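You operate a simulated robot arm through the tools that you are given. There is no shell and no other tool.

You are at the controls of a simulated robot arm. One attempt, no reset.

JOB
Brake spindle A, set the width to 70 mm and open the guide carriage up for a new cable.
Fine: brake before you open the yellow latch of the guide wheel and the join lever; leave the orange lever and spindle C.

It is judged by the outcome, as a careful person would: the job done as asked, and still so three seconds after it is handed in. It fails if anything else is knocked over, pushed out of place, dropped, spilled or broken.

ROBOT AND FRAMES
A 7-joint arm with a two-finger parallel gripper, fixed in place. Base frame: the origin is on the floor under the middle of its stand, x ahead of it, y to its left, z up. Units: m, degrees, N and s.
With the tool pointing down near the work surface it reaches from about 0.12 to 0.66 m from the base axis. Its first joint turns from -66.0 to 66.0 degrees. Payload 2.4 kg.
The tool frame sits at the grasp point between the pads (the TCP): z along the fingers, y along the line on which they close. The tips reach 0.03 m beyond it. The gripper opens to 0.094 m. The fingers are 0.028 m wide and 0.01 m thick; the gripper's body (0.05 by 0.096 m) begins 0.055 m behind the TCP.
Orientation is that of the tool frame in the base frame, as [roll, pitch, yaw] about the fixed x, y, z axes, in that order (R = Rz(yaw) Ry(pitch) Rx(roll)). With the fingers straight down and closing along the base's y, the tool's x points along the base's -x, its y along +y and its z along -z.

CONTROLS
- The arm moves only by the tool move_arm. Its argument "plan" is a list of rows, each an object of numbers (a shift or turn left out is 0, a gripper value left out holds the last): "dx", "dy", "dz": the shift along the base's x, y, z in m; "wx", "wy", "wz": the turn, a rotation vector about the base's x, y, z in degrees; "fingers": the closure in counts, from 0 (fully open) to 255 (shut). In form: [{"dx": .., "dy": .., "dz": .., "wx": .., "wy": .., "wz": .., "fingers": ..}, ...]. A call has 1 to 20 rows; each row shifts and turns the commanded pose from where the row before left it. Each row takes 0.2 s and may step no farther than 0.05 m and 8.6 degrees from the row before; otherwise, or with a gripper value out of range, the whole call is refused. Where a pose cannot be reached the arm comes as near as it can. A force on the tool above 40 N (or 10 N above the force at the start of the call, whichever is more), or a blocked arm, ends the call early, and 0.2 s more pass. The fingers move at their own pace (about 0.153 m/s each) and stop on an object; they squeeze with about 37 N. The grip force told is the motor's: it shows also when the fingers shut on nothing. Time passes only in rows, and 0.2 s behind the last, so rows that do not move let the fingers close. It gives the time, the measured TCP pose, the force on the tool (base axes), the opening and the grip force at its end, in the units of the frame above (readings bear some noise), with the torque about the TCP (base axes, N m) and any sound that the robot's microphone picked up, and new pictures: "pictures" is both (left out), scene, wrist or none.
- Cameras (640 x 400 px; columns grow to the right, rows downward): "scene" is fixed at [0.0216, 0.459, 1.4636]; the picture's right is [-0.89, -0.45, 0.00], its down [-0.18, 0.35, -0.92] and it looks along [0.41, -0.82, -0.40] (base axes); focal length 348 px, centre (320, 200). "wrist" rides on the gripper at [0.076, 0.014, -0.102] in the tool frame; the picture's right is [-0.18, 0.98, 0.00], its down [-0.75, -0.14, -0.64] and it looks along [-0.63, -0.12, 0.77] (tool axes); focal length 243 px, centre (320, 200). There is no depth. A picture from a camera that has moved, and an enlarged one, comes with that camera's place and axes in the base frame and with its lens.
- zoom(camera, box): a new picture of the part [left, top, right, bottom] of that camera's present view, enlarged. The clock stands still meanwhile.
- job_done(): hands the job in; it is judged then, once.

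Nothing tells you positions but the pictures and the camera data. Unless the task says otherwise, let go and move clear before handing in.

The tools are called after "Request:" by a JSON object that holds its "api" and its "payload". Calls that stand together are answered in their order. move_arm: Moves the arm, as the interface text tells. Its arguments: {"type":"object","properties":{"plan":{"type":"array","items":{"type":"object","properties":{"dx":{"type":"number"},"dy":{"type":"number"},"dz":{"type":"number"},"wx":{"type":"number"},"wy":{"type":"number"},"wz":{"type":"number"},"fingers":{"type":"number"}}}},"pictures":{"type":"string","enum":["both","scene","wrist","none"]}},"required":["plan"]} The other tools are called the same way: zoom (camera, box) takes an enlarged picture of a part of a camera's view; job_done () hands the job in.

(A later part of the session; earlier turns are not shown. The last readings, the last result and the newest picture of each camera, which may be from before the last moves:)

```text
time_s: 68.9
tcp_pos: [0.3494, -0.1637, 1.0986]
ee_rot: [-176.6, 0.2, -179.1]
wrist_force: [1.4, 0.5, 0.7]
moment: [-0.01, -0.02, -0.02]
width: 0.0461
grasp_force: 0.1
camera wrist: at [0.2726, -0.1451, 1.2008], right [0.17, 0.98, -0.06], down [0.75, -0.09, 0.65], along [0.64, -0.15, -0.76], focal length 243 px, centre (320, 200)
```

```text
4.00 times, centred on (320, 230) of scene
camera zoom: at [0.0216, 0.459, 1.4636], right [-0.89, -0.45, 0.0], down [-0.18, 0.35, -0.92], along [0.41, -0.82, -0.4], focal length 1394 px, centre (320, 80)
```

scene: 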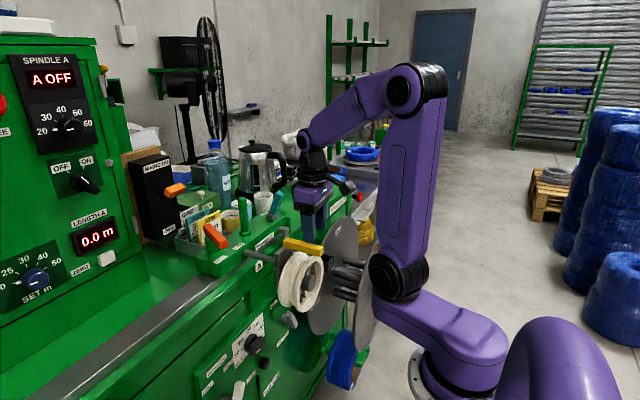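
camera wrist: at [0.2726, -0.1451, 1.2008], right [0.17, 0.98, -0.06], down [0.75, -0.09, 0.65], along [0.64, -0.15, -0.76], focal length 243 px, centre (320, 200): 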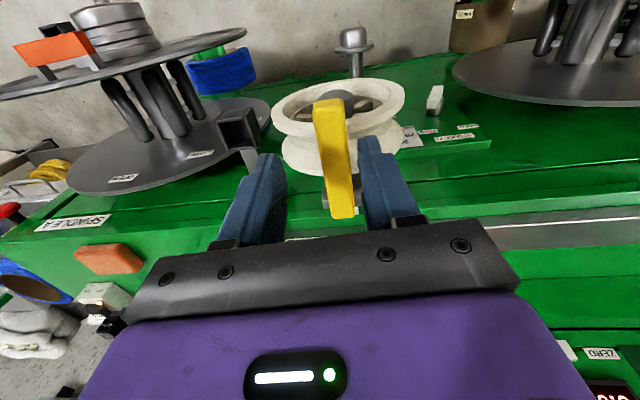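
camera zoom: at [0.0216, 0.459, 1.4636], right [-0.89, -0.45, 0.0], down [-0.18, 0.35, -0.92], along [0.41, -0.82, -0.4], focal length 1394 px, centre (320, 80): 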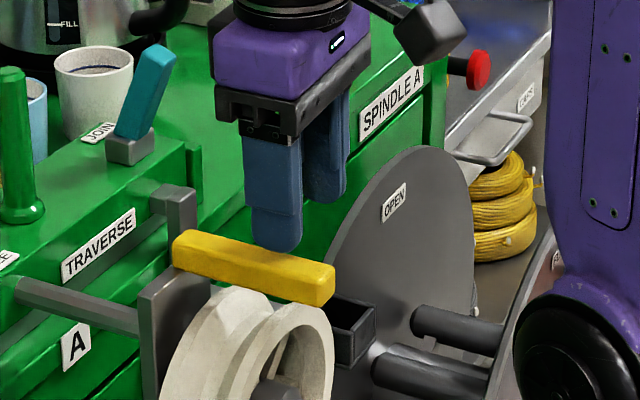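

I'll correct the small roll error, centre on the bar (y ≈ −0.159) and lower so the jaws straddle the free end.

Request:
{"api": "move_arm", "payload": {"plan": [{"dx": -0.001, "dy": 0.0045, "wx": 3.4}, {"dz": -0.02}, {"dz": -0.018}, {"dz": -0.014}]}}

Request:
{"api": "zoom", "payload": {"camera": "wrist", "box": [200, 40, 440, 220]}}

Request:
{"api": "zoom", "payload": {"camera": "scene", "box": [240, 180, 400, 280]}}

```text
time_s: 69.9
tcp_pos: [0.3485, -0.1587, 1.047]
ee_rot: [-180.0, 0.3, -179.2]
wrist_force: [1.0, -0.3, -0.3]
moment: [0.02, -0.02, -0.01]
width: 0.046
grasp_force: 0.1
camera wrist: at [0.2706, -0.1453, 1.1508], right [0.17, 0.99, 0.0], down [0.75, -0.13, 0.65], along [0.64, -0.11, -0.76], focal length 243 px, centre (320, 200)
```

scene: 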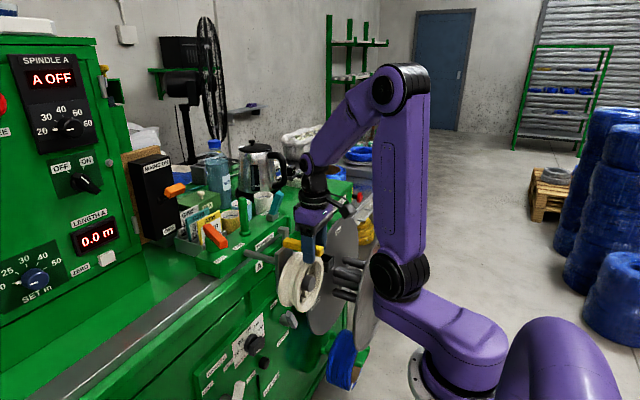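
wrist: 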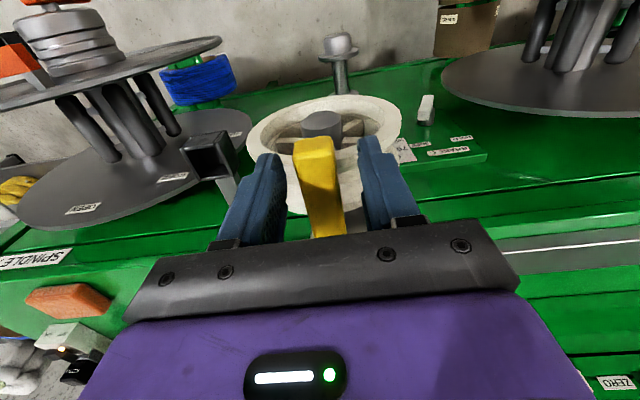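

```text
2.22 times, centred on (320, 130) of wrist
camera zoom: at [0.2706, -0.1453, 1.1508], right [0.17, 0.99, 0.0], down [0.75, -0.13, 0.65], along [0.64, -0.11, -0.76], focal length 539 px, centre (320, 356)
```

zoom: 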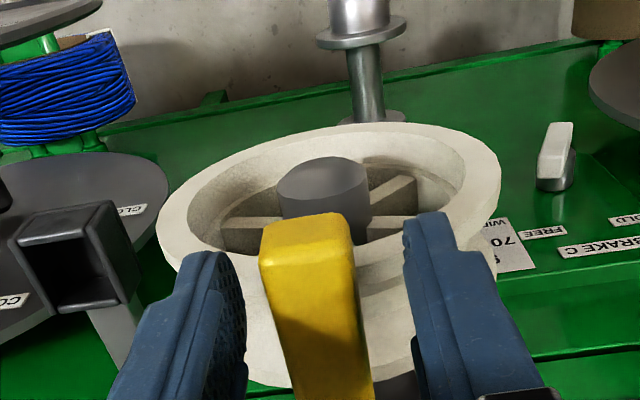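

```text
4.00 times, centred on (320, 230) of scene
camera zoom: at [0.0216, 0.459, 1.4636], right [-0.89, -0.45, 0.0], down [-0.18, 0.35, -0.92], along [0.41, -0.82, -0.4], focal length 1394 px, centre (320, 80)
```

zoom: 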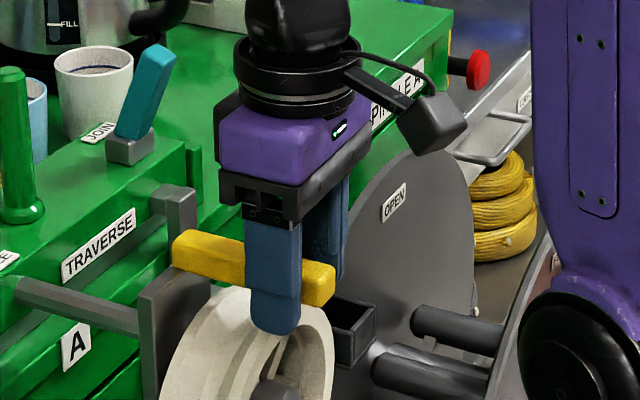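

The jaws straddle the bar. I'll close on it and test a tiny lift.

Request:
{"api": "move_arm", "payload": {"plan": [{"fingers": 200}, {"fingers": 255}, {}, {}], "pictures": "none"}}

Request:
{"api": "move_arm", "payload": {"plan": [{"dz": 0.003}, {"dz": 0.003}]}}

Request:
{"api": "zoom", "payload": {"camera": "scene", "box": [240, 180, 400, 280]}}

```text
time_s: 70.9
tcp_pos: [0.3474, -0.1588, 1.0472]
ee_rot: [179.9, 0.4, -179.4]
wrist_force: [1.0, -10.3, -2.8]
moment: [-0.02, 0.18, -1.04]
width: 0.0257
grasp_force: 45.3
```

```text
time_s: 71.5
tcp_pos: [0.347, -0.1594, 1.0515]
ee_rot: [-179.9, 0.0, -179.3]
wrist_force: [4.5, -20.9, -19.6]
moment: [-0.23, 1.27, -1.3]
width: 0.0221
grasp_force: 45.5
camera wrist: at [0.2705, -0.1456, 1.156], right [0.17, 0.99, 0.0], down [0.75, -0.13, 0.64], along [0.63, -0.11, -0.77], focal length 243 px, centre (320, 200)
```

scene: 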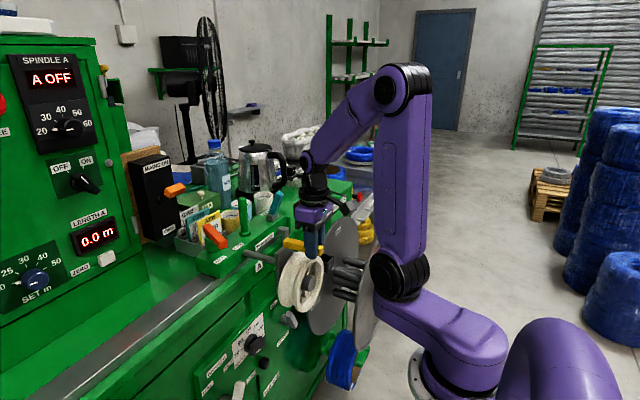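
wrist: 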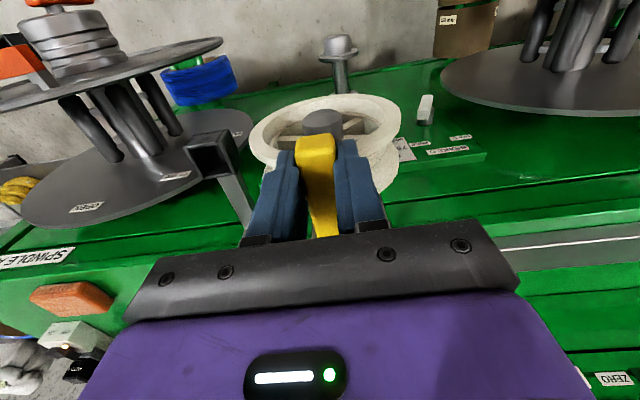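

```text
4.00 times, centred on (320, 230) of scene
camera zoom: at [0.0221, 0.4583, 1.4638], right [-0.89, -0.45, 0.0], down [-0.18, 0.35, -0.92], along [0.41, -0.82, -0.4], focal length 1394 px, centre (320, 80)
```

zoom: 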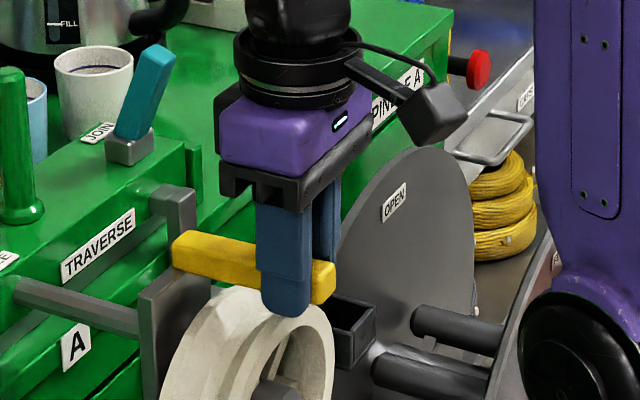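

Lift resistance is ~20 N with some side load. I'll centre the jaws (−3 mm in y) and see the forces before lifting further.

Request:
{"api": "move_arm", "payload": {"plan": [{"dy": -0.003}, {}], "pictures": "none"}}

Request:
{"api": "move_arm", "payload": {"plan": [{"dz": 0.003}, {"dz": 0.003}, {}]}}

Request:
{"api": "zoom", "payload": {"camera": "scene", "box": [240, 180, 400, 280]}}

```text
time_s: 72.1
tcp_pos: [0.3479, -0.1582, 1.0535]
ee_rot: [179.7, 0.2, -179.1]
wrist_force: [-5.3, 5.6, -7.0]
moment: [-0.02, 0.58, -1.38]
width: 0.0219
grasp_force: 45.1
```

```text
time_s: 72.9
tcp_pos: [0.3476, -0.158, 1.0597]
ee_rot: [179.9, 0.1, -179.1]
wrist_force: [-0.5, 8.6, -18.9]
moment: [0.08, 1.31, -1.25]
width: 0.022
grasp_force: 44.7
camera wrist: at [0.2709, -0.1461, 1.1627], right [0.17, 0.99, 0.0], down [0.75, -0.13, 0.64], along [0.63, -0.11, -0.77], focal length 243 px, centre (320, 200)
```

scene: 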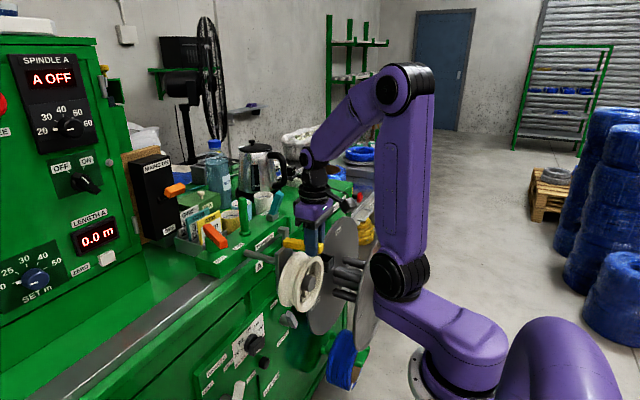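
wrist: 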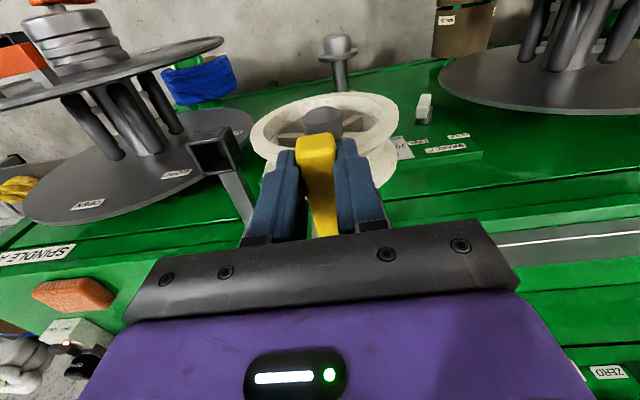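

```text
4.00 times, centred on (320, 230) of scene
camera zoom: at [0.0219, 0.4592, 1.4635], right [-0.89, -0.45, 0.0], down [-0.18, 0.35, -0.92], along [0.41, -0.82, -0.4], focal length 1394 px, centre (320, 80)
```

zoom: 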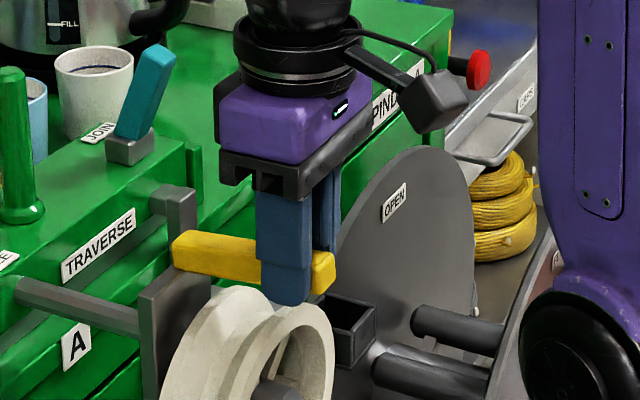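

The bar's free end is rising about its plate end – it's a lift hinge with friction. I'll follow the arc about (x≈0.43, z≈1.03) in small steps.

Request:
{"api": "move_arm", "payload": {"plan": [{"dx": 0.001, "dz": 0.005}, {"dx": 0.0015, "dz": 0.005}, {"dx": 0.002, "dz": 0.006}, {"dx": 0.003, "dz": 0.007}, {"dx": 0.003, "dz": 0.006}], "pictures": "scene"}}

Request:
{"api": "zoom", "payload": {"camera": "scene", "box": [240, 180, 400, 280]}}

```text
time_s: 74.1
tcp_pos: [0.3565, -0.1582, 1.0856]
ee_rot: [179.8, -0.2, -179.1]
wrist_force: [-6.6, 16.7, -17.1]
moment: [0.17, 1.44, -1.2]
width: 0.0221
grasp_force: 44.8
```

scene: 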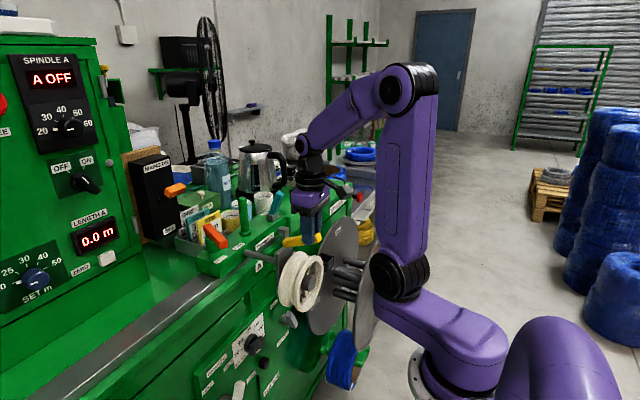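

```text
4.00 times, centred on (320, 230) of scene
camera zoom: at [0.0217, 0.4595, 1.4634], right [-0.89, -0.45, 0.0], down [-0.18, 0.35, -0.92], along [0.41, -0.82, -0.4], focal length 1394 px, centre (320, 80)
```

zoom: 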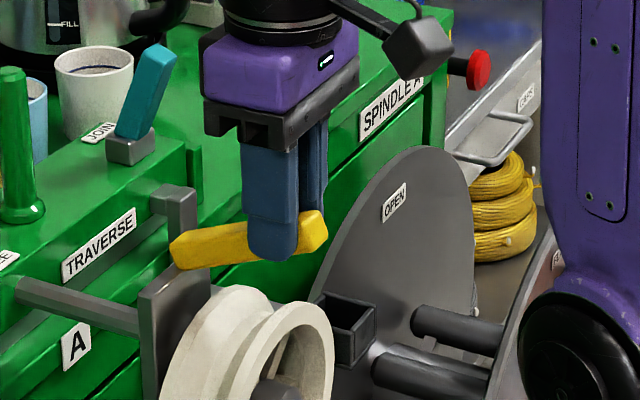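

The latch is lifting smoothly (~28°). I'll continue along the arc.

Request:
{"api": "move_arm", "payload": {"plan": [{"dx": 0.0039, "dy": 0.0012, "dz": 0.0066}, {"dx": 0.0042, "dz": 0.0059}, {"dx": 0.0047, "dz": 0.0055}, {"dx": 0.0062, "dz": 0.006}, {"dx": 0.0057, "dz": 0.0045}, {"dx": 0.0073, "dz": 0.0048}], "pictures": "scene"}}

Request:
{"api": "zoom", "payload": {"camera": "scene", "box": [240, 180, 400, 280]}}

```text
time_s: 75.5
tcp_pos: [0.388, -0.1591, 1.1205]
ee_rot: [180.0, -0.1, -179.2]
wrist_force: [-16.5, -1.3, -7.1]
moment: [-0.52, 1.68, -0.84]
width: 0.0217
grasp_force: 44.5
```

scene: 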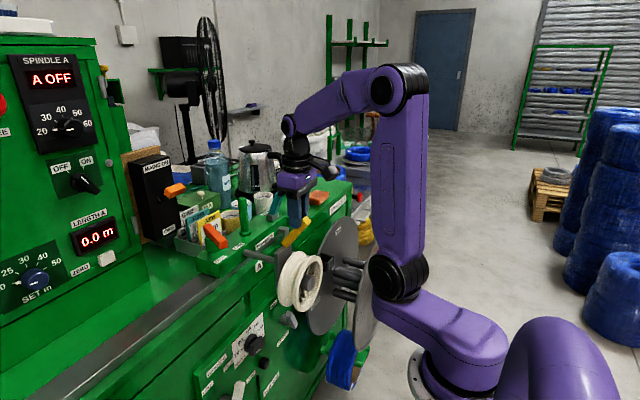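

```text
4.00 times, centred on (320, 230) of scene
camera zoom: at [0.0212, 0.459, 1.4636], right [-0.89, -0.45, 0.0], down [-0.18, 0.35, -0.92], along [0.41, -0.82, -0.4], focal length 1394 px, centre (320, 80)
```

zoom: 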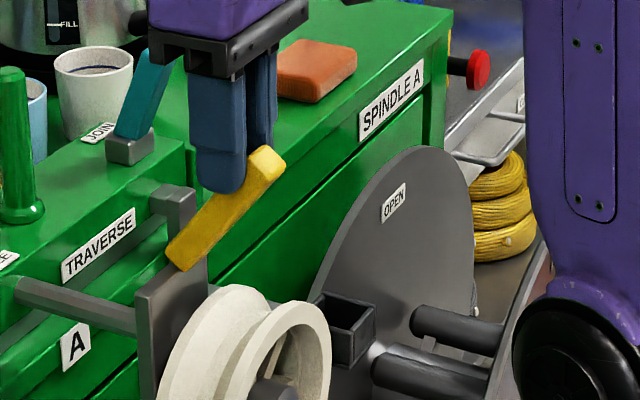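

Request:
{"api": "move_arm", "payload": {"plan": [{"dx": 0.0046, "dz": 0.0022}, {"dx": 0.0048, "dz": 0.002}, {"dx": 0.0049, "dz": 0.0016}, {"dx": 0.005, "dz": 0.0013}, {"dx": 0.005, "dz": 0.001}, {"dx": 0.005, "dz": 0.0006}], "pictures": "scene"}}

Request:
{"api": "zoom", "payload": {"camera": "scene", "box": [240, 180, 400, 280]}}

```text
time_s: 76.9
tcp_pos: [0.417, -0.1583, 1.131]
ee_rot: [179.9, 0.1, -179.0]
wrist_force: [-18.7, -4.5, 13.0]
moment: [-0.52, 1.73, -0.42]
width: 0.0216
grasp_force: 45.1
```

scene: 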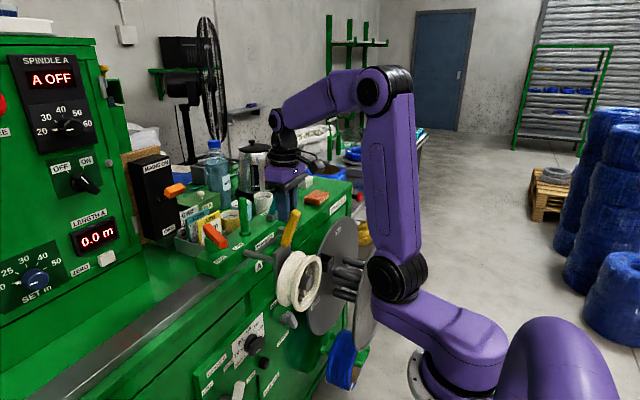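

```text
4.00 times, centred on (320, 230) of scene
camera zoom: at [0.0208, 0.459, 1.4636], right [-0.89, -0.45, 0.0], down [-0.18, 0.35, -0.92], along [0.41, -0.82, -0.4], focal length 1394 px, centre (320, 80)
```

zoom: 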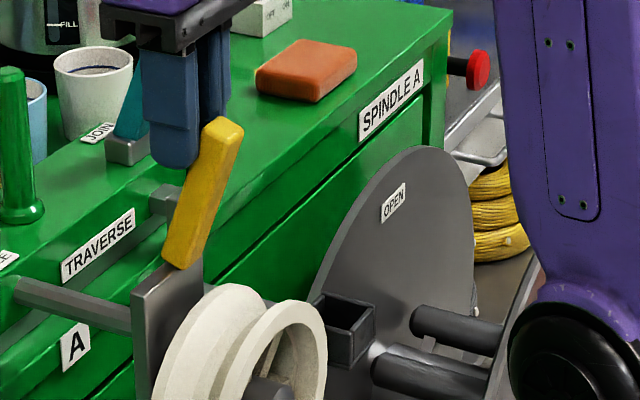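

About 72° now. I'll relieve the slight downward load and continue to about 92–95°.

Request:
{"api": "move_arm", "payload": {"plan": [{"dx": 0.004, "dz": 0.0025}, {"dx": 0.005, "dz": 0.001}, {"dx": 0.005, "dz": 0.001}, {"dx": 0.005, "dz": 0.0005}, {"dx": 0.005}, {"dx": 0.005}], "pictures": "scene"}}

Request:
{"api": "zoom", "payload": {"camera": "scene", "box": [240, 180, 400, 280]}}

```text
time_s: 78.3
tcp_pos: [0.4454, -0.1575, 1.1355]
ee_rot: [179.9, -0.2, -179.1]
wrist_force: [-26.8, -2.7, -1.8]
moment: [-0.41, 0.79, 0.12]
width: 0.0214
grasp_force: 45.2
```

scene: 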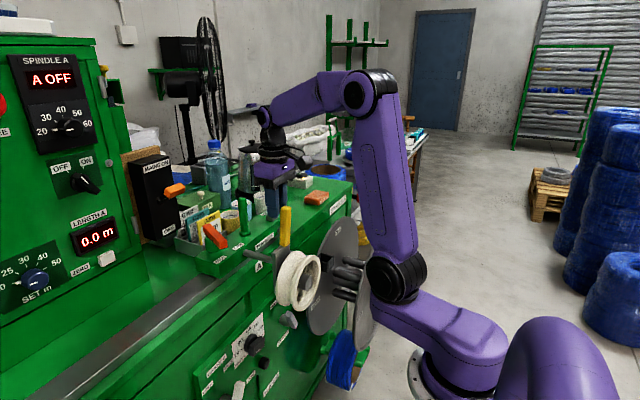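

```text
4.00 times, centred on (320, 230) of scene
camera zoom: at [0.0208, 0.459, 1.4636], right [-0.89, -0.45, 0.0], down [-0.18, 0.35, -0.92], along [0.41, -0.82, -0.4], focal length 1394 px, centre (320, 80)
```

zoom: 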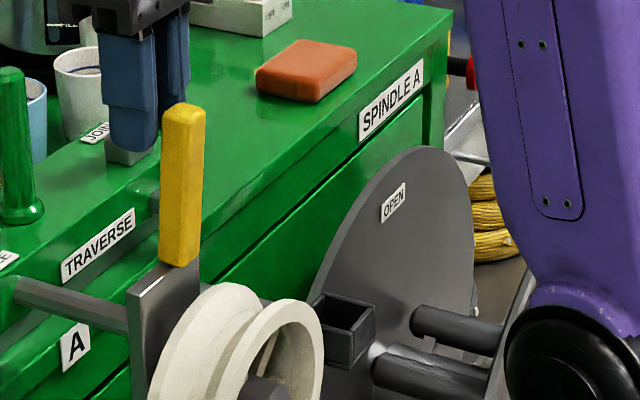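

The latch is near vertical (≈88°). I'll push slightly further to see whether it has reached its stop.

Request:
{"api": "move_arm", "payload": {"plan": [{"dx": 0.003}, {"dx": 0.003}, {"dx": 0.003}], "pictures": "none"}}

Request:
{"api": "zoom", "payload": {"camera": "scene", "box": [240, 180, 400, 280]}}

```text
time_s: 79.1
tcp_pos: [0.4591, -0.1585, 1.1365]
ee_rot: [-180.0, 0.5, -179.0]
wrist_force: [0.6, 0.4, -0.1]
moment: [0.03, 0.04, -0.01]
width: 0.0
grasp_force: 32.9
```

```text
4.00 times, centred on (320, 230) of scene
camera zoom: at [0.0216, 0.459, 1.4636], right [-0.89, -0.45, 0.0], down [-0.18, 0.35, -0.92], along [0.41, -0.82, -0.4], focal length 1394 px, centre (320, 80)
```

zoom: 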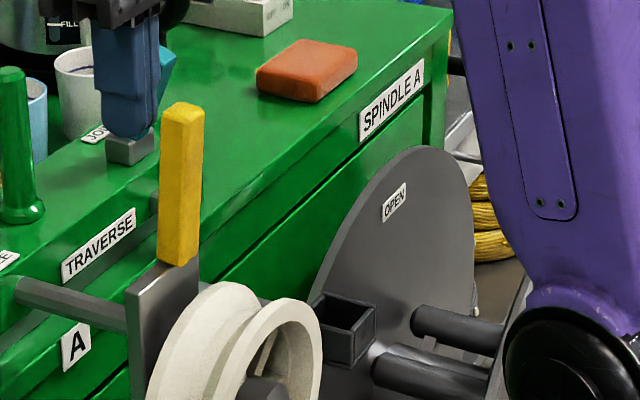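

The jaws slid off with the latch standing upright at its stop (≈88–90°), so it is open. The carriage moved ~8 mm again; I'll restore that at the end. Next the JOIN lever: base ≈(0.56, −0.30, 1.0), leaning toward the robot, tip ≈(0.518, −0.282, 1.096). I'll move to its near side.

Request:
{"api": "move_arm", "payload": {"plan": [{"dx": 0.008, "dz": 0.01}, {"dz": 0.03}, {"dz": 0.02, "dy": -0.03}, {"dx": 0.008, "dy": -0.045}, {"dx": 0.005, "dy": -0.045}, {}]}}

Request:
{"api": "zoom", "payload": {"camera": "wrist", "box": [200, 40, 440, 230]}}

Request:
{"api": "zoom", "payload": {"camera": "scene", "box": [230, 160, 350, 260]}}

```text
time_s: 80.5
tcp_pos: [0.4749, -0.2773, 1.1956]
ee_rot: [-180.0, 0.2, -179.1]
wrist_force: [-1.0, -1.0, -0.8]
moment: [0.02, 0.01, 0.06]
width: 0.0
grasp_force: 32.4
camera wrist: at [0.3988, -0.2658, 1.2986], right [0.17, 0.99, 0.0], down [0.75, -0.13, 0.65], along [0.64, -0.11, -0.76], focal length 243 px, centre (320, 200)
```

scene: 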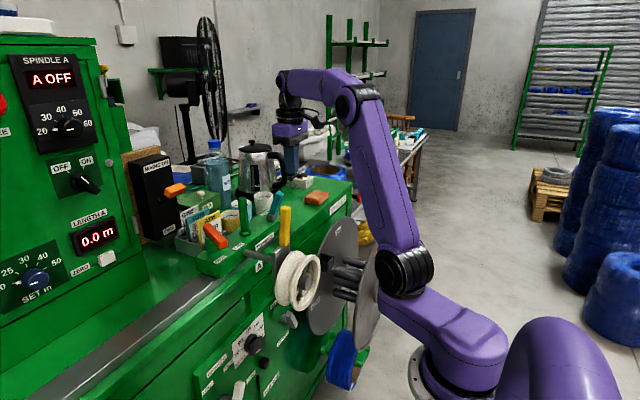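
wrist: 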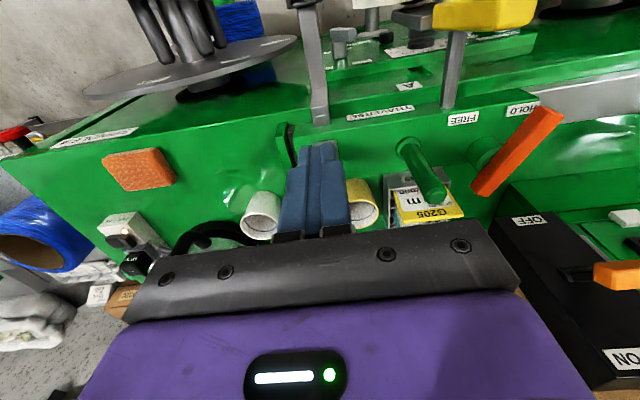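

```text
2.11 times, centred on (320, 135) of wrist
camera zoom: at [0.3988, -0.2658, 1.2986], right [0.17, 0.99, 0.0], down [0.75, -0.13, 0.65], along [0.64, -0.11, -0.76], focal length 511 px, centre (320, 337)
```

zoom: 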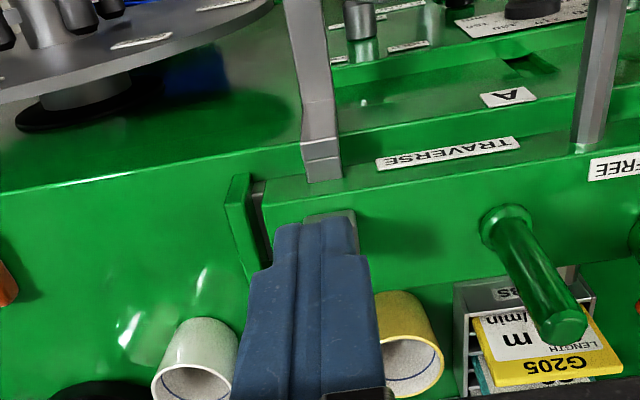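

```text
4.00 times, centred on (290, 210) of scene
camera zoom: at [0.0216, 0.459, 1.4636], right [-0.89, -0.45, 0.0], down [-0.18, 0.35, -0.92], along [0.41, -0.82, -0.4], focal length 1394 px, centre (440, 160)
```

zoom: 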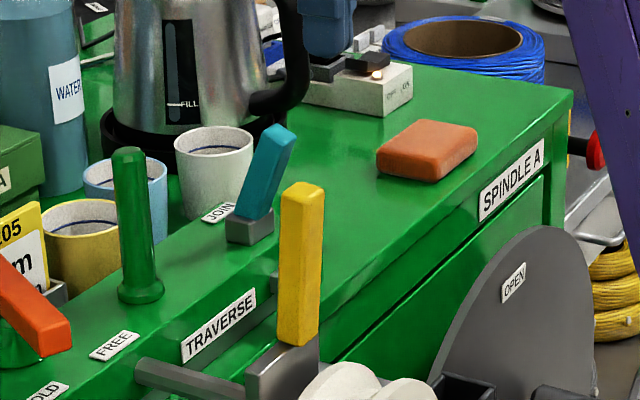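

The JOIN lever is just ahead (+x) of the closed fingers. I'll lower to tip height ≈1.06 and then push +x gently.

Request:
{"api": "move_arm", "payload": {"plan": [{"dy": -0.005, "dz": -0.035}, {"dz": -0.035}, {"dz": -0.033}]}}

Request:
{"api": "zoom", "payload": {"camera": "scene", "box": [230, 160, 350, 260]}}

Request:
{"api": "zoom", "payload": {"camera": "wrist", "box": [200, 40, 440, 230]}}

```text
time_s: 81.3
tcp_pos: [0.4778, -0.2811, 1.0893]
ee_rot: [-180.0, 0.3, -179.2]
wrist_force: [0.4, -0.4, 0.2]
moment: [0.03, -0.01, 0.01]
width: 0.0002
grasp_force: 32.5
camera wrist: at [0.4011, -0.269, 1.1926], right [0.17, 0.99, 0.0], down [0.75, -0.13, 0.65], along [0.64, -0.11, -0.76], focal length 243 px, centre (320, 200)
```

scene: 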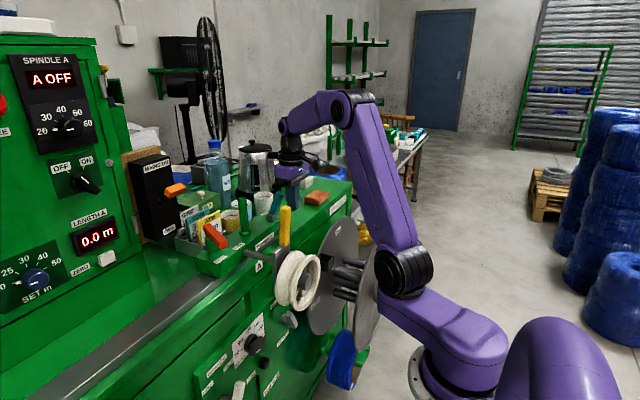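
wrist: 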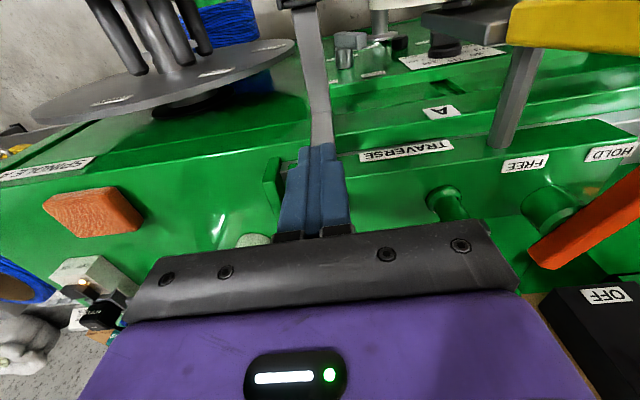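

```text
4.00 times, centred on (290, 210) of scene
camera zoom: at [0.0216, 0.459, 1.4636], right [-0.89, -0.45, 0.0], down [-0.18, 0.35, -0.92], along [0.41, -0.82, -0.4], focal length 1394 px, centre (440, 160)
```

zoom: 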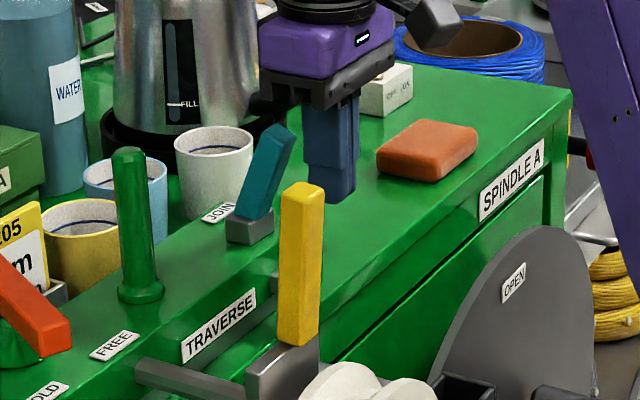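

```text
2.11 times, centred on (320, 135) of wrist
camera zoom: at [0.4011, -0.269, 1.1926], right [0.17, 0.99, 0.0], down [0.75, -0.13, 0.65], along [0.64, -0.11, -0.76], focal length 511 px, centre (320, 337)
```

zoom: 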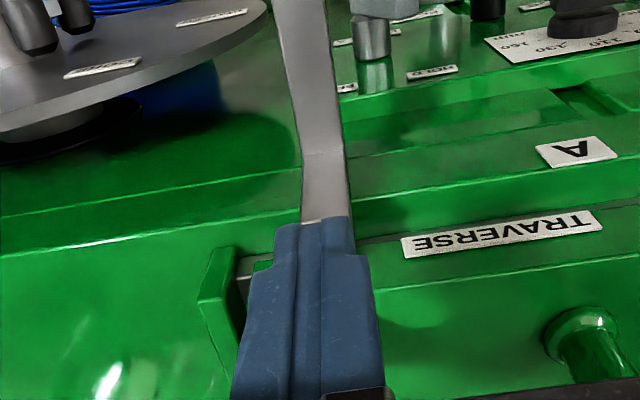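

Request:
{"api": "move_arm", "payload": {"plan": [{"dx": 0.008}, {"dx": 0.008}, {"dx": 0.008}, {"dx": 0.006}], "pictures": "scene"}}

Request:
{"api": "zoom", "payload": {"camera": "scene", "box": [230, 160, 350, 260]}}

```text
time_s: 82.3
tcp_pos: [0.5091, -0.2845, 1.0918]
ee_rot: [-180.0, 0.3, -179.2]
wrist_force: [-1.0, -0.5, 0.2]
moment: [0.0, -0.03, -0.04]
width: 0.0002
grasp_force: 33.3
```

scene: 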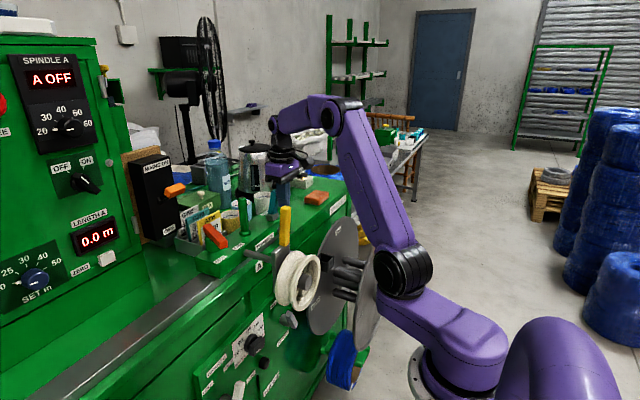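

```text
4.00 times, centred on (290, 210) of scene
camera zoom: at [0.0216, 0.459, 1.4636], right [-0.89, -0.45, 0.0], down [-0.18, 0.35, -0.92], along [0.41, -0.82, -0.4], focal length 1394 px, centre (440, 160)
```

zoom: 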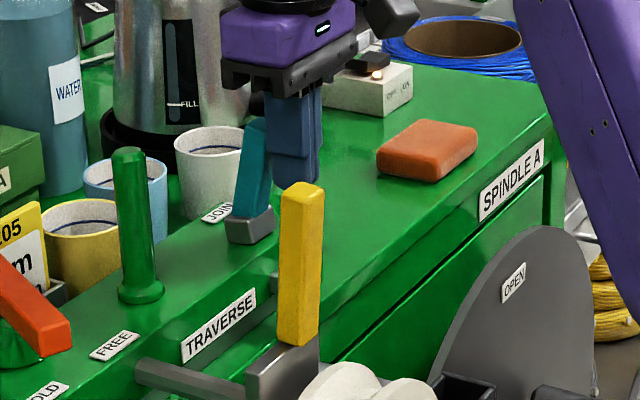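

The lever is moving away (+x) easily. I'll keep pushing to its other end.

Request:
{"api": "move_arm", "payload": {"plan": [{"dx": 0.008}, {"dx": 0.008}, {"dx": 0.008}]}}

Request:
{"api": "zoom", "payload": {"camera": "scene", "box": [230, 160, 350, 260]}}

Request:
{"api": "zoom", "payload": {"camera": "wrist", "box": [200, 40, 440, 230]}}

```text
time_s: 83.1
tcp_pos: [0.5312, -0.2831, 1.0902]
ee_rot: [-180.0, 0.3, -179.1]
wrist_force: [0.2, -0.3, -0.8]
moment: [-0.01, 0.02, 0.0]
width: 0.0003
grasp_force: 32.3
camera wrist: at [0.4558, -0.2704, 1.1949], right [0.17, 0.99, 0.0], down [0.75, -0.13, 0.65], along [0.64, -0.11, -0.76], focal length 243 px, centre (320, 200)
```

scene: 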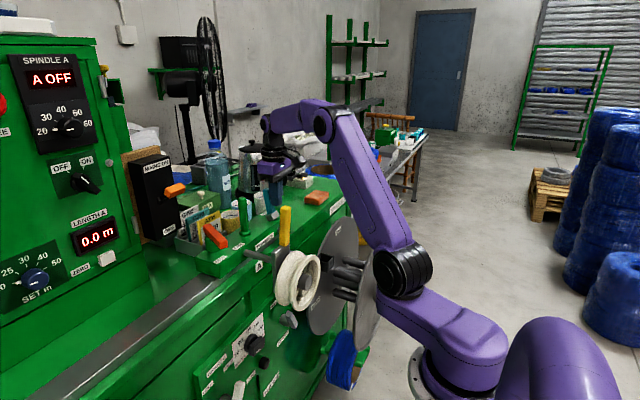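
wrist: 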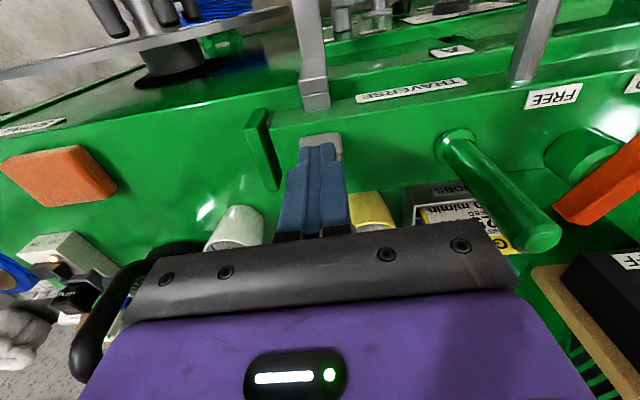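

```text
4.00 times, centred on (290, 210) of scene
camera zoom: at [0.0216, 0.459, 1.4636], right [-0.89, -0.45, 0.0], down [-0.18, 0.35, -0.92], along [0.41, -0.82, -0.4], focal length 1394 px, centre (440, 160)
```

zoom: 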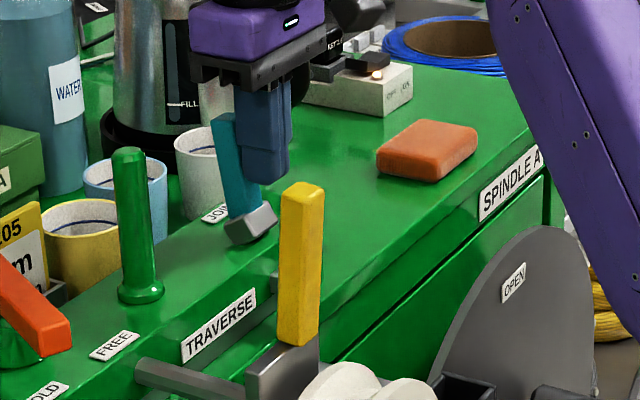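

```text
2.11 times, centred on (320, 135) of wrist
camera zoom: at [0.4558, -0.2704, 1.1949], right [0.17, 0.99, 0.0], down [0.75, -0.13, 0.65], along [0.64, -0.11, -0.76], focal length 511 px, centre (320, 337)
```

zoom: 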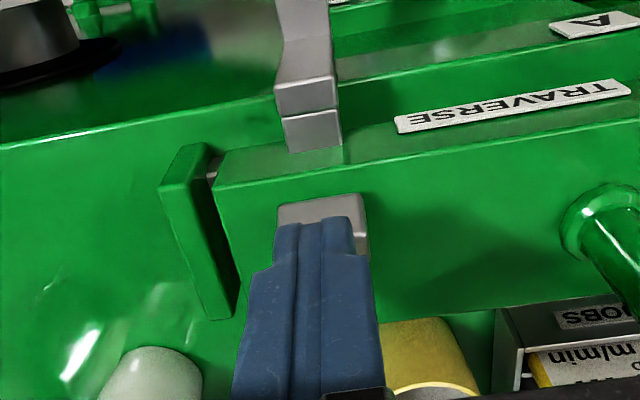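

The lever (with its pivot block) now leans the other way slightly. I'll continue pushing until it meets its stop.

Request:
{"api": "move_arm", "payload": {"plan": [{"dx": 0.008}, {"dx": 0.008}], "pictures": "scene"}}

Request:
{"api": "zoom", "payload": {"camera": "scene", "box": [230, 160, 350, 260]}}

Request:
{"api": "zoom", "payload": {"camera": "wrist", "box": [200, 40, 440, 230]}}

```text
time_s: 83.9
tcp_pos: [0.5421, -0.2831, 1.0916]
ee_rot: [179.6, -0.8, -179.2]
wrist_force: [-9.2, 4.1, 5.4]
moment: [0.07, 0.18, 0.1]
width: 0.0001
grasp_force: 32.6
stopped in row 2: the force on the tool passed its limit at 41 N (the readings are from after the stop); the commanded pose is now the measured one
```

scene: 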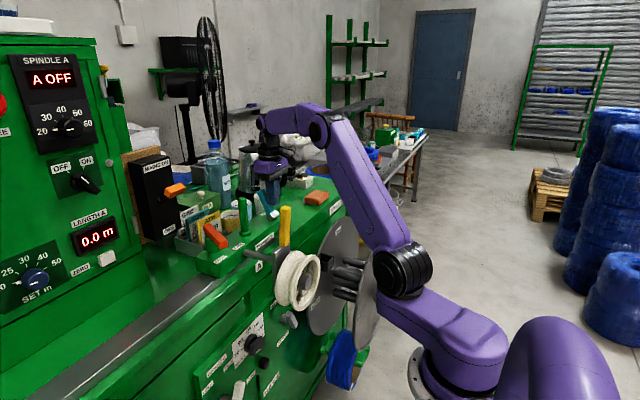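

```text
4.00 times, centred on (290, 210) of scene
camera zoom: at [0.0212, 0.4592, 1.4635], right [-0.89, -0.45, 0.0], down [-0.18, 0.35, -0.92], along [0.41, -0.82, -0.4], focal length 1394 px, centre (440, 160)
```

zoom: 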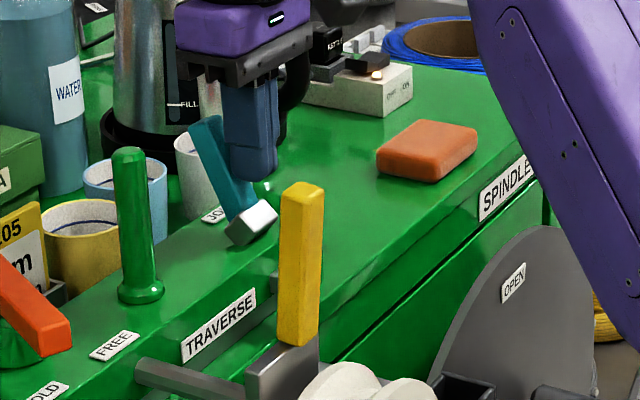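

```text
2.11 times, centred on (320, 135) of wrist
camera zoom: at [0.4687, -0.2721, 1.1961], right [0.17, 0.99, 0.0], down [0.76, -0.13, 0.63], along [0.62, -0.1, -0.78], focal length 511 px, centre (320, 337)
```

zoom: 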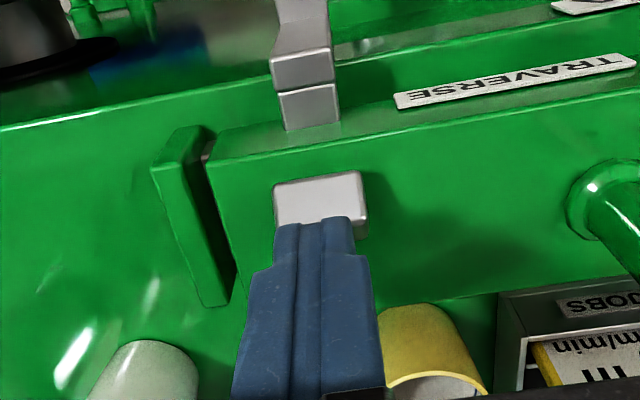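

The lever hit its stop leaning the other way (≈ +24°, mirror of its start). I'll back off and check that it stays.

Request:
{"api": "move_arm", "payload": {"plan": [{"dx": -0.01}, {"dx": -0.02}, {"dx": -0.02}, {"dz": 0.03}, {"dz": 0.03}]}}

Request:
{"api": "zoom", "payload": {"camera": "scene", "box": [230, 160, 350, 260]}}

Request:
{"api": "zoom", "payload": {"camera": "wrist", "box": [180, 60, 420, 250]}}

```text
time_s: 85.1
tcp_pos: [0.4947, -0.2859, 1.151]
ee_rot: [179.6, -0.7, -179.2]
wrist_force: [0.1, 0.1, 0.4]
moment: [0.0, 0.0, 0.02]
width: 0.0004
grasp_force: 33.0
camera wrist: at [0.4194, -0.273, 1.2549], right [0.17, 0.99, 0.0], down [0.76, -0.14, 0.63], along [0.62, -0.11, -0.78], focal length 243 px, centre (320, 200)
```

scene: 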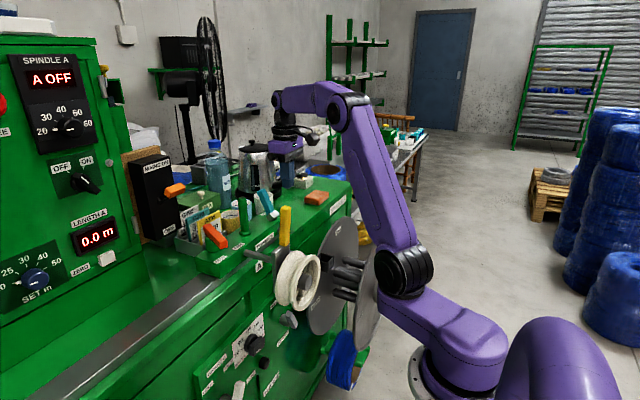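
wrist: 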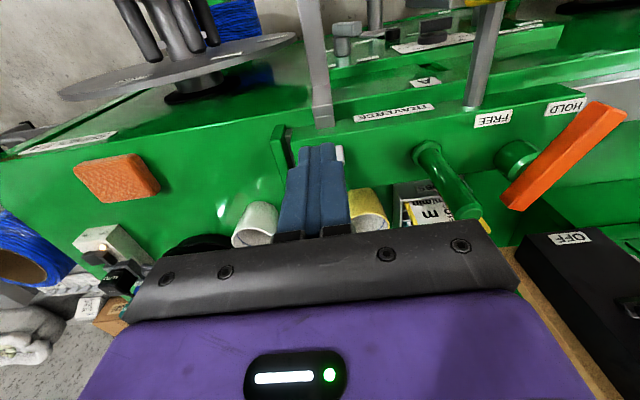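

```text
4.00 times, centred on (290, 210) of scene
camera zoom: at [0.0216, 0.459, 1.4636], right [-0.89, -0.45, 0.0], down [-0.18, 0.35, -0.92], along [0.41, -0.82, -0.4], focal length 1394 px, centre (440, 160)
```

zoom: 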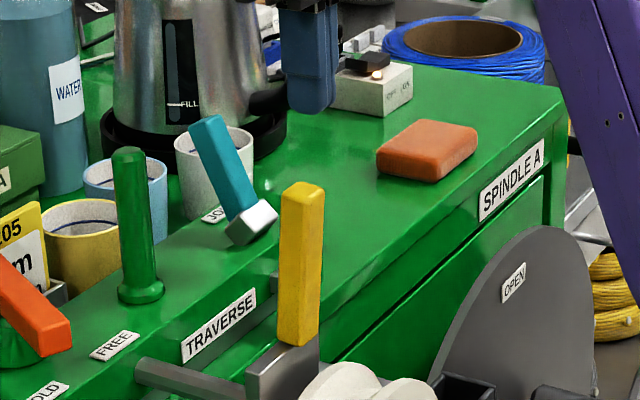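

```text
2.11 times, centred on (300, 155) of wrist
camera zoom: at [0.4194, -0.273, 1.2549], right [0.17, 0.99, 0.0], down [0.76, -0.14, 0.63], along [0.62, -0.11, -0.78], focal length 511 px, centre (362, 295)
```

zoom: 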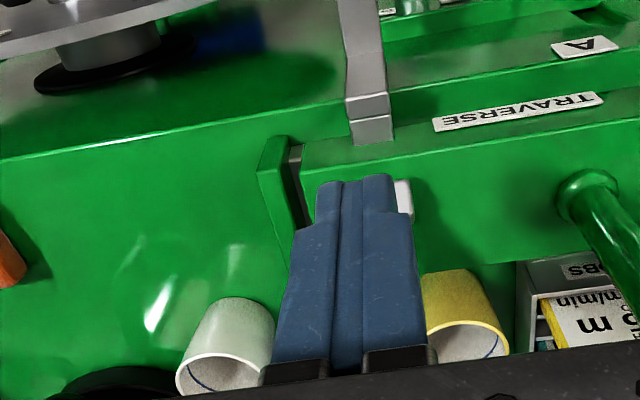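

JOIN lever stays over at its far stop. Now I'll check the carriage position against the original picture.

Request:
{"api": "zoom", "payload": {"camera": "scene", "box": [240, 220, 400, 320]}}

Request:
{"api": "zoom", "payload": {"camera": "scene", "box": [150, 170, 310, 280]}}

```text
4.00 times, centred on (320, 270) of scene
camera zoom: at [0.0216, 0.459, 1.4636], right [-0.89, -0.45, 0.0], down [-0.18, 0.35, -0.92], along [0.41, -0.82, -0.4], focal length 1394 px, centre (320, -80)
```

zoom: 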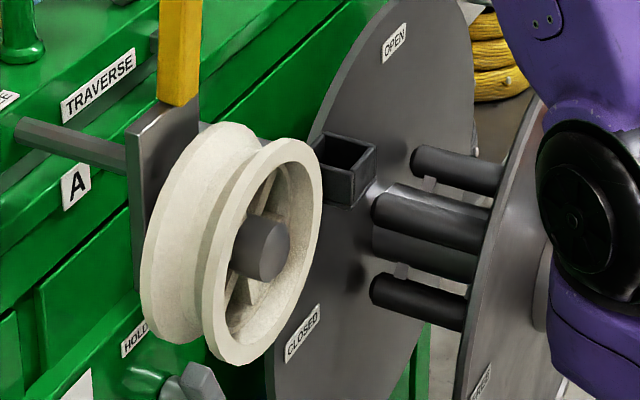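

```text
3.64 times, centred on (230, 225) of scene
camera zoom: at [0.0216, 0.459, 1.4636], right [-0.89, -0.45, 0.0], down [-0.18, 0.35, -0.92], along [0.41, -0.82, -0.4], focal length 1267 px, centre (647, 109)
```

zoom: 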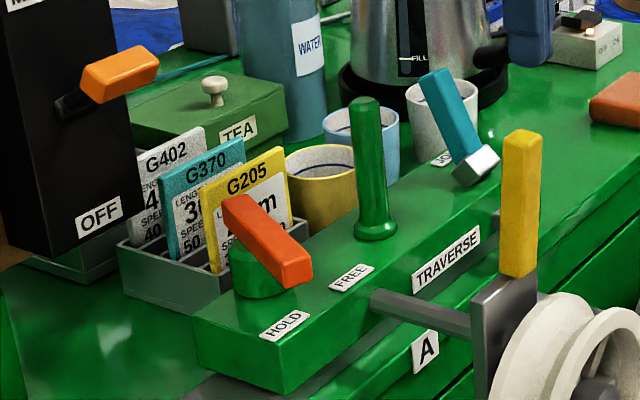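

The latch is upright, JOIN is over; the carriage (clamped traverse slide) sits ~8 mm off its start. To push it back without touching the raised latch, I'll lean the tool 40° toward −y and come behind the plate again.

Request:
{"api": "move_arm", "payload": {"plan": [{"dy": 0.03, "dx": -0.002}, {"dy": 0.035, "dx": -0.002}, {"dy": 0.026}, {"wx": 8}, {"wx": 8}, {"wx": 8}, {"wx": 8}, {"wx": 8}]}}

Request:
{"api": "zoom", "payload": {"camera": "scene", "box": [230, 160, 350, 260]}}

```text
time_s: 86.9
tcp_pos: [0.4898, -0.1939, 1.1511]
ee_rot: [139.6, 0.0, -179.0]
wrist_force: [-0.5, -0.2, 0.2]
moment: [-0.02, -0.04, 0.0]
width: 0.0
grasp_force: 32.8
camera wrist: at [0.4153, -0.251, 1.2396], right [0.17, 0.75, 0.64], down [0.76, -0.51, 0.4], along [0.62, 0.42, -0.66], focal length 243 px, centre (320, 200)
```

scene: 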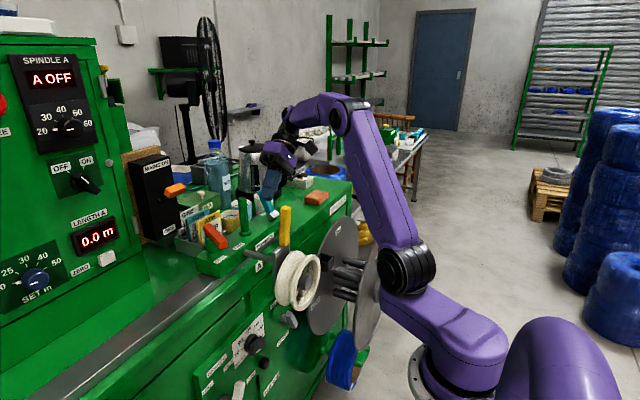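
wrist: 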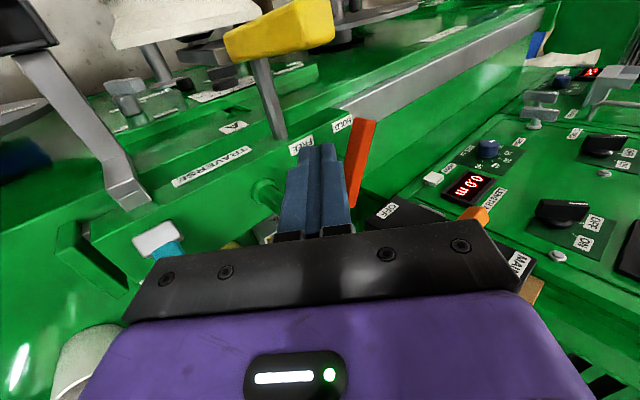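

```text
4.00 times, centred on (290, 210) of scene
camera zoom: at [0.0216, 0.459, 1.4636], right [-0.89, -0.45, 0.0], down [-0.18, 0.35, -0.92], along [0.41, -0.82, -0.4], focal length 1394 px, centre (440, 160)
```

zoom: 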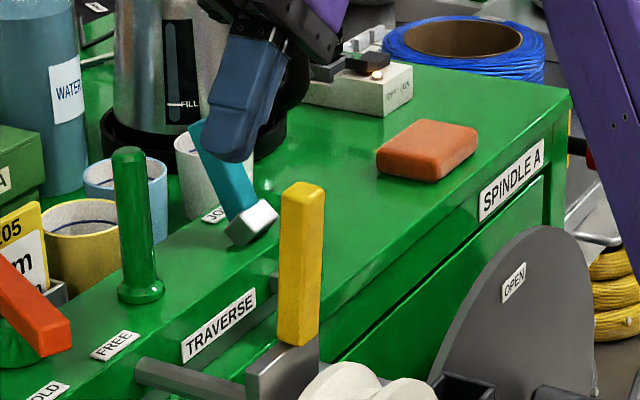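

Request:
{"api": "move_arm", "payload": {"plan": [{"dx": -0.005, "dz": -0.034}, {"dz": -0.034}, {"dz": -0.034}, {"dz": -0.034}]}}

Request:
{"api": "zoom", "payload": {"camera": "scene", "box": [230, 170, 350, 270]}}

Request:
{"api": "zoom", "payload": {"camera": "wrist", "box": [160, 0, 460, 220]}}

```text
time_s: 87.9
tcp_pos: [0.4832, -0.1922, 1.0133]
ee_rot: [139.7, 0.0, -179.0]
wrist_force: [-0.2, -0.1, -0.3]
moment: [0.0, 0.04, 0.0]
width: 0.0
grasp_force: 32.9
camera wrist: at [0.4082, -0.2494, 1.1023], right [0.17, 0.75, 0.64], down [0.76, -0.51, 0.4], along [0.62, 0.42, -0.66], focal length 243 px, centre (320, 200)
```

scene: 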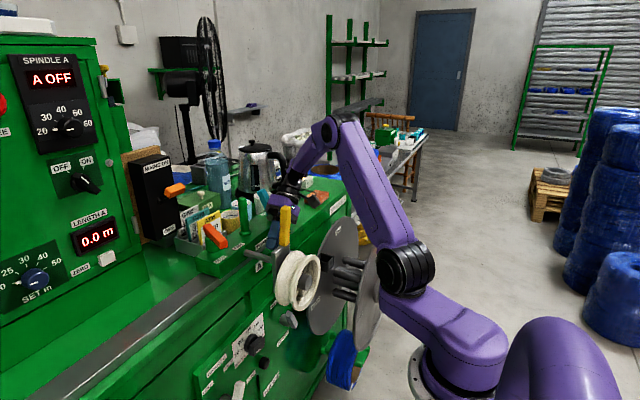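
wrist: 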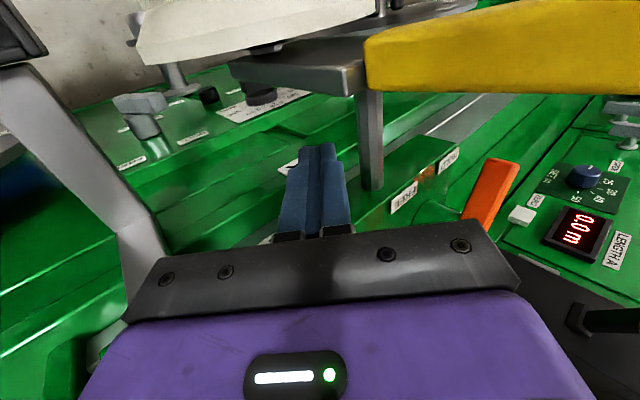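

```text
4.00 times, centred on (290, 220) of scene
camera zoom: at [0.0216, 0.459, 1.4636], right [-0.89, -0.45, 0.0], down [-0.18, 0.35, -0.92], along [0.41, -0.82, -0.4], focal length 1394 px, centre (440, 120)
```

zoom: 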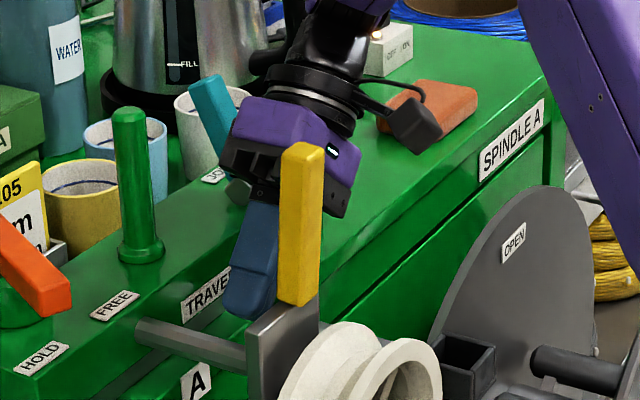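

```text
1.82 times, centred on (310, 110) of wrist
camera zoom: at [0.4082, -0.2494, 1.1023], right [0.17, 0.75, 0.64], down [0.76, -0.51, 0.4], along [0.62, 0.42, -0.66], focal length 441 px, centre (338, 364)
```

zoom: 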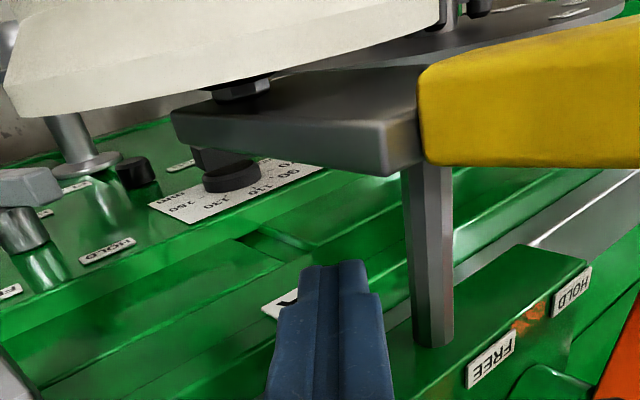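

Fingertips are behind the plate, clear of the upright latch and rod. I'll push −x again in small increments.

Request:
{"api": "move_arm", "payload": {"plan": [{"dx": -0.01}, {"dx": -0.01}, {"dx": -0.005}, {"dx": -0.004}, {"dx": -0.002}], "pictures": "none"}}

Request:
{"api": "zoom", "payload": {"camera": "scene", "box": [240, 220, 400, 320]}}

Request:
{"api": "zoom", "payload": {"camera": "wrist", "box": [160, 0, 460, 220]}}

```text
time_s: 89.1
tcp_pos: [0.4545, -0.1926, 1.0152]
ee_rot: [139.7, 0.1, -179.2]
wrist_force: [7.2, -0.3, 0.4]
moment: [0.0, -0.13, -0.13]
width: 0.0
grasp_force: 32.9
```

```text
4.00 times, centred on (320, 270) of scene
camera zoom: at [0.0218, 0.459, 1.4636], right [-0.89, -0.45, 0.0], down [-0.18, 0.35, -0.92], along [0.41, -0.82, -0.4], focal length 1394 px, centre (320, -80)
```

zoom: 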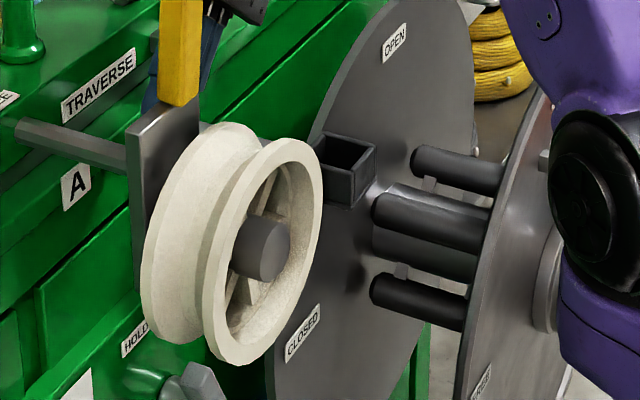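

```text
1.82 times, centred on (310, 110) of wrist
camera zoom: at [0.3792, -0.2501, 1.1028], right [0.17, 0.75, 0.64], down [0.76, -0.51, 0.4], along [0.63, 0.42, -0.66], focal length 441 px, centre (338, 364)
```

zoom: 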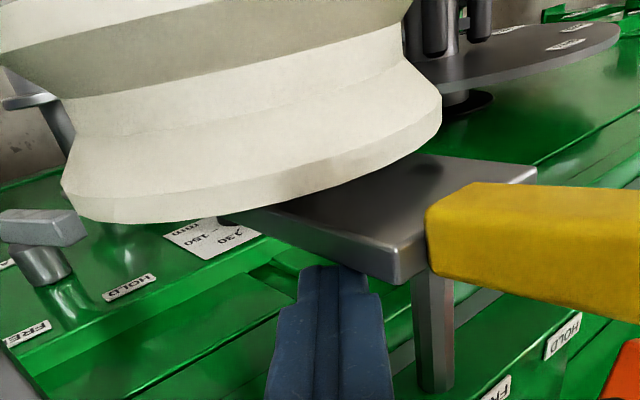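

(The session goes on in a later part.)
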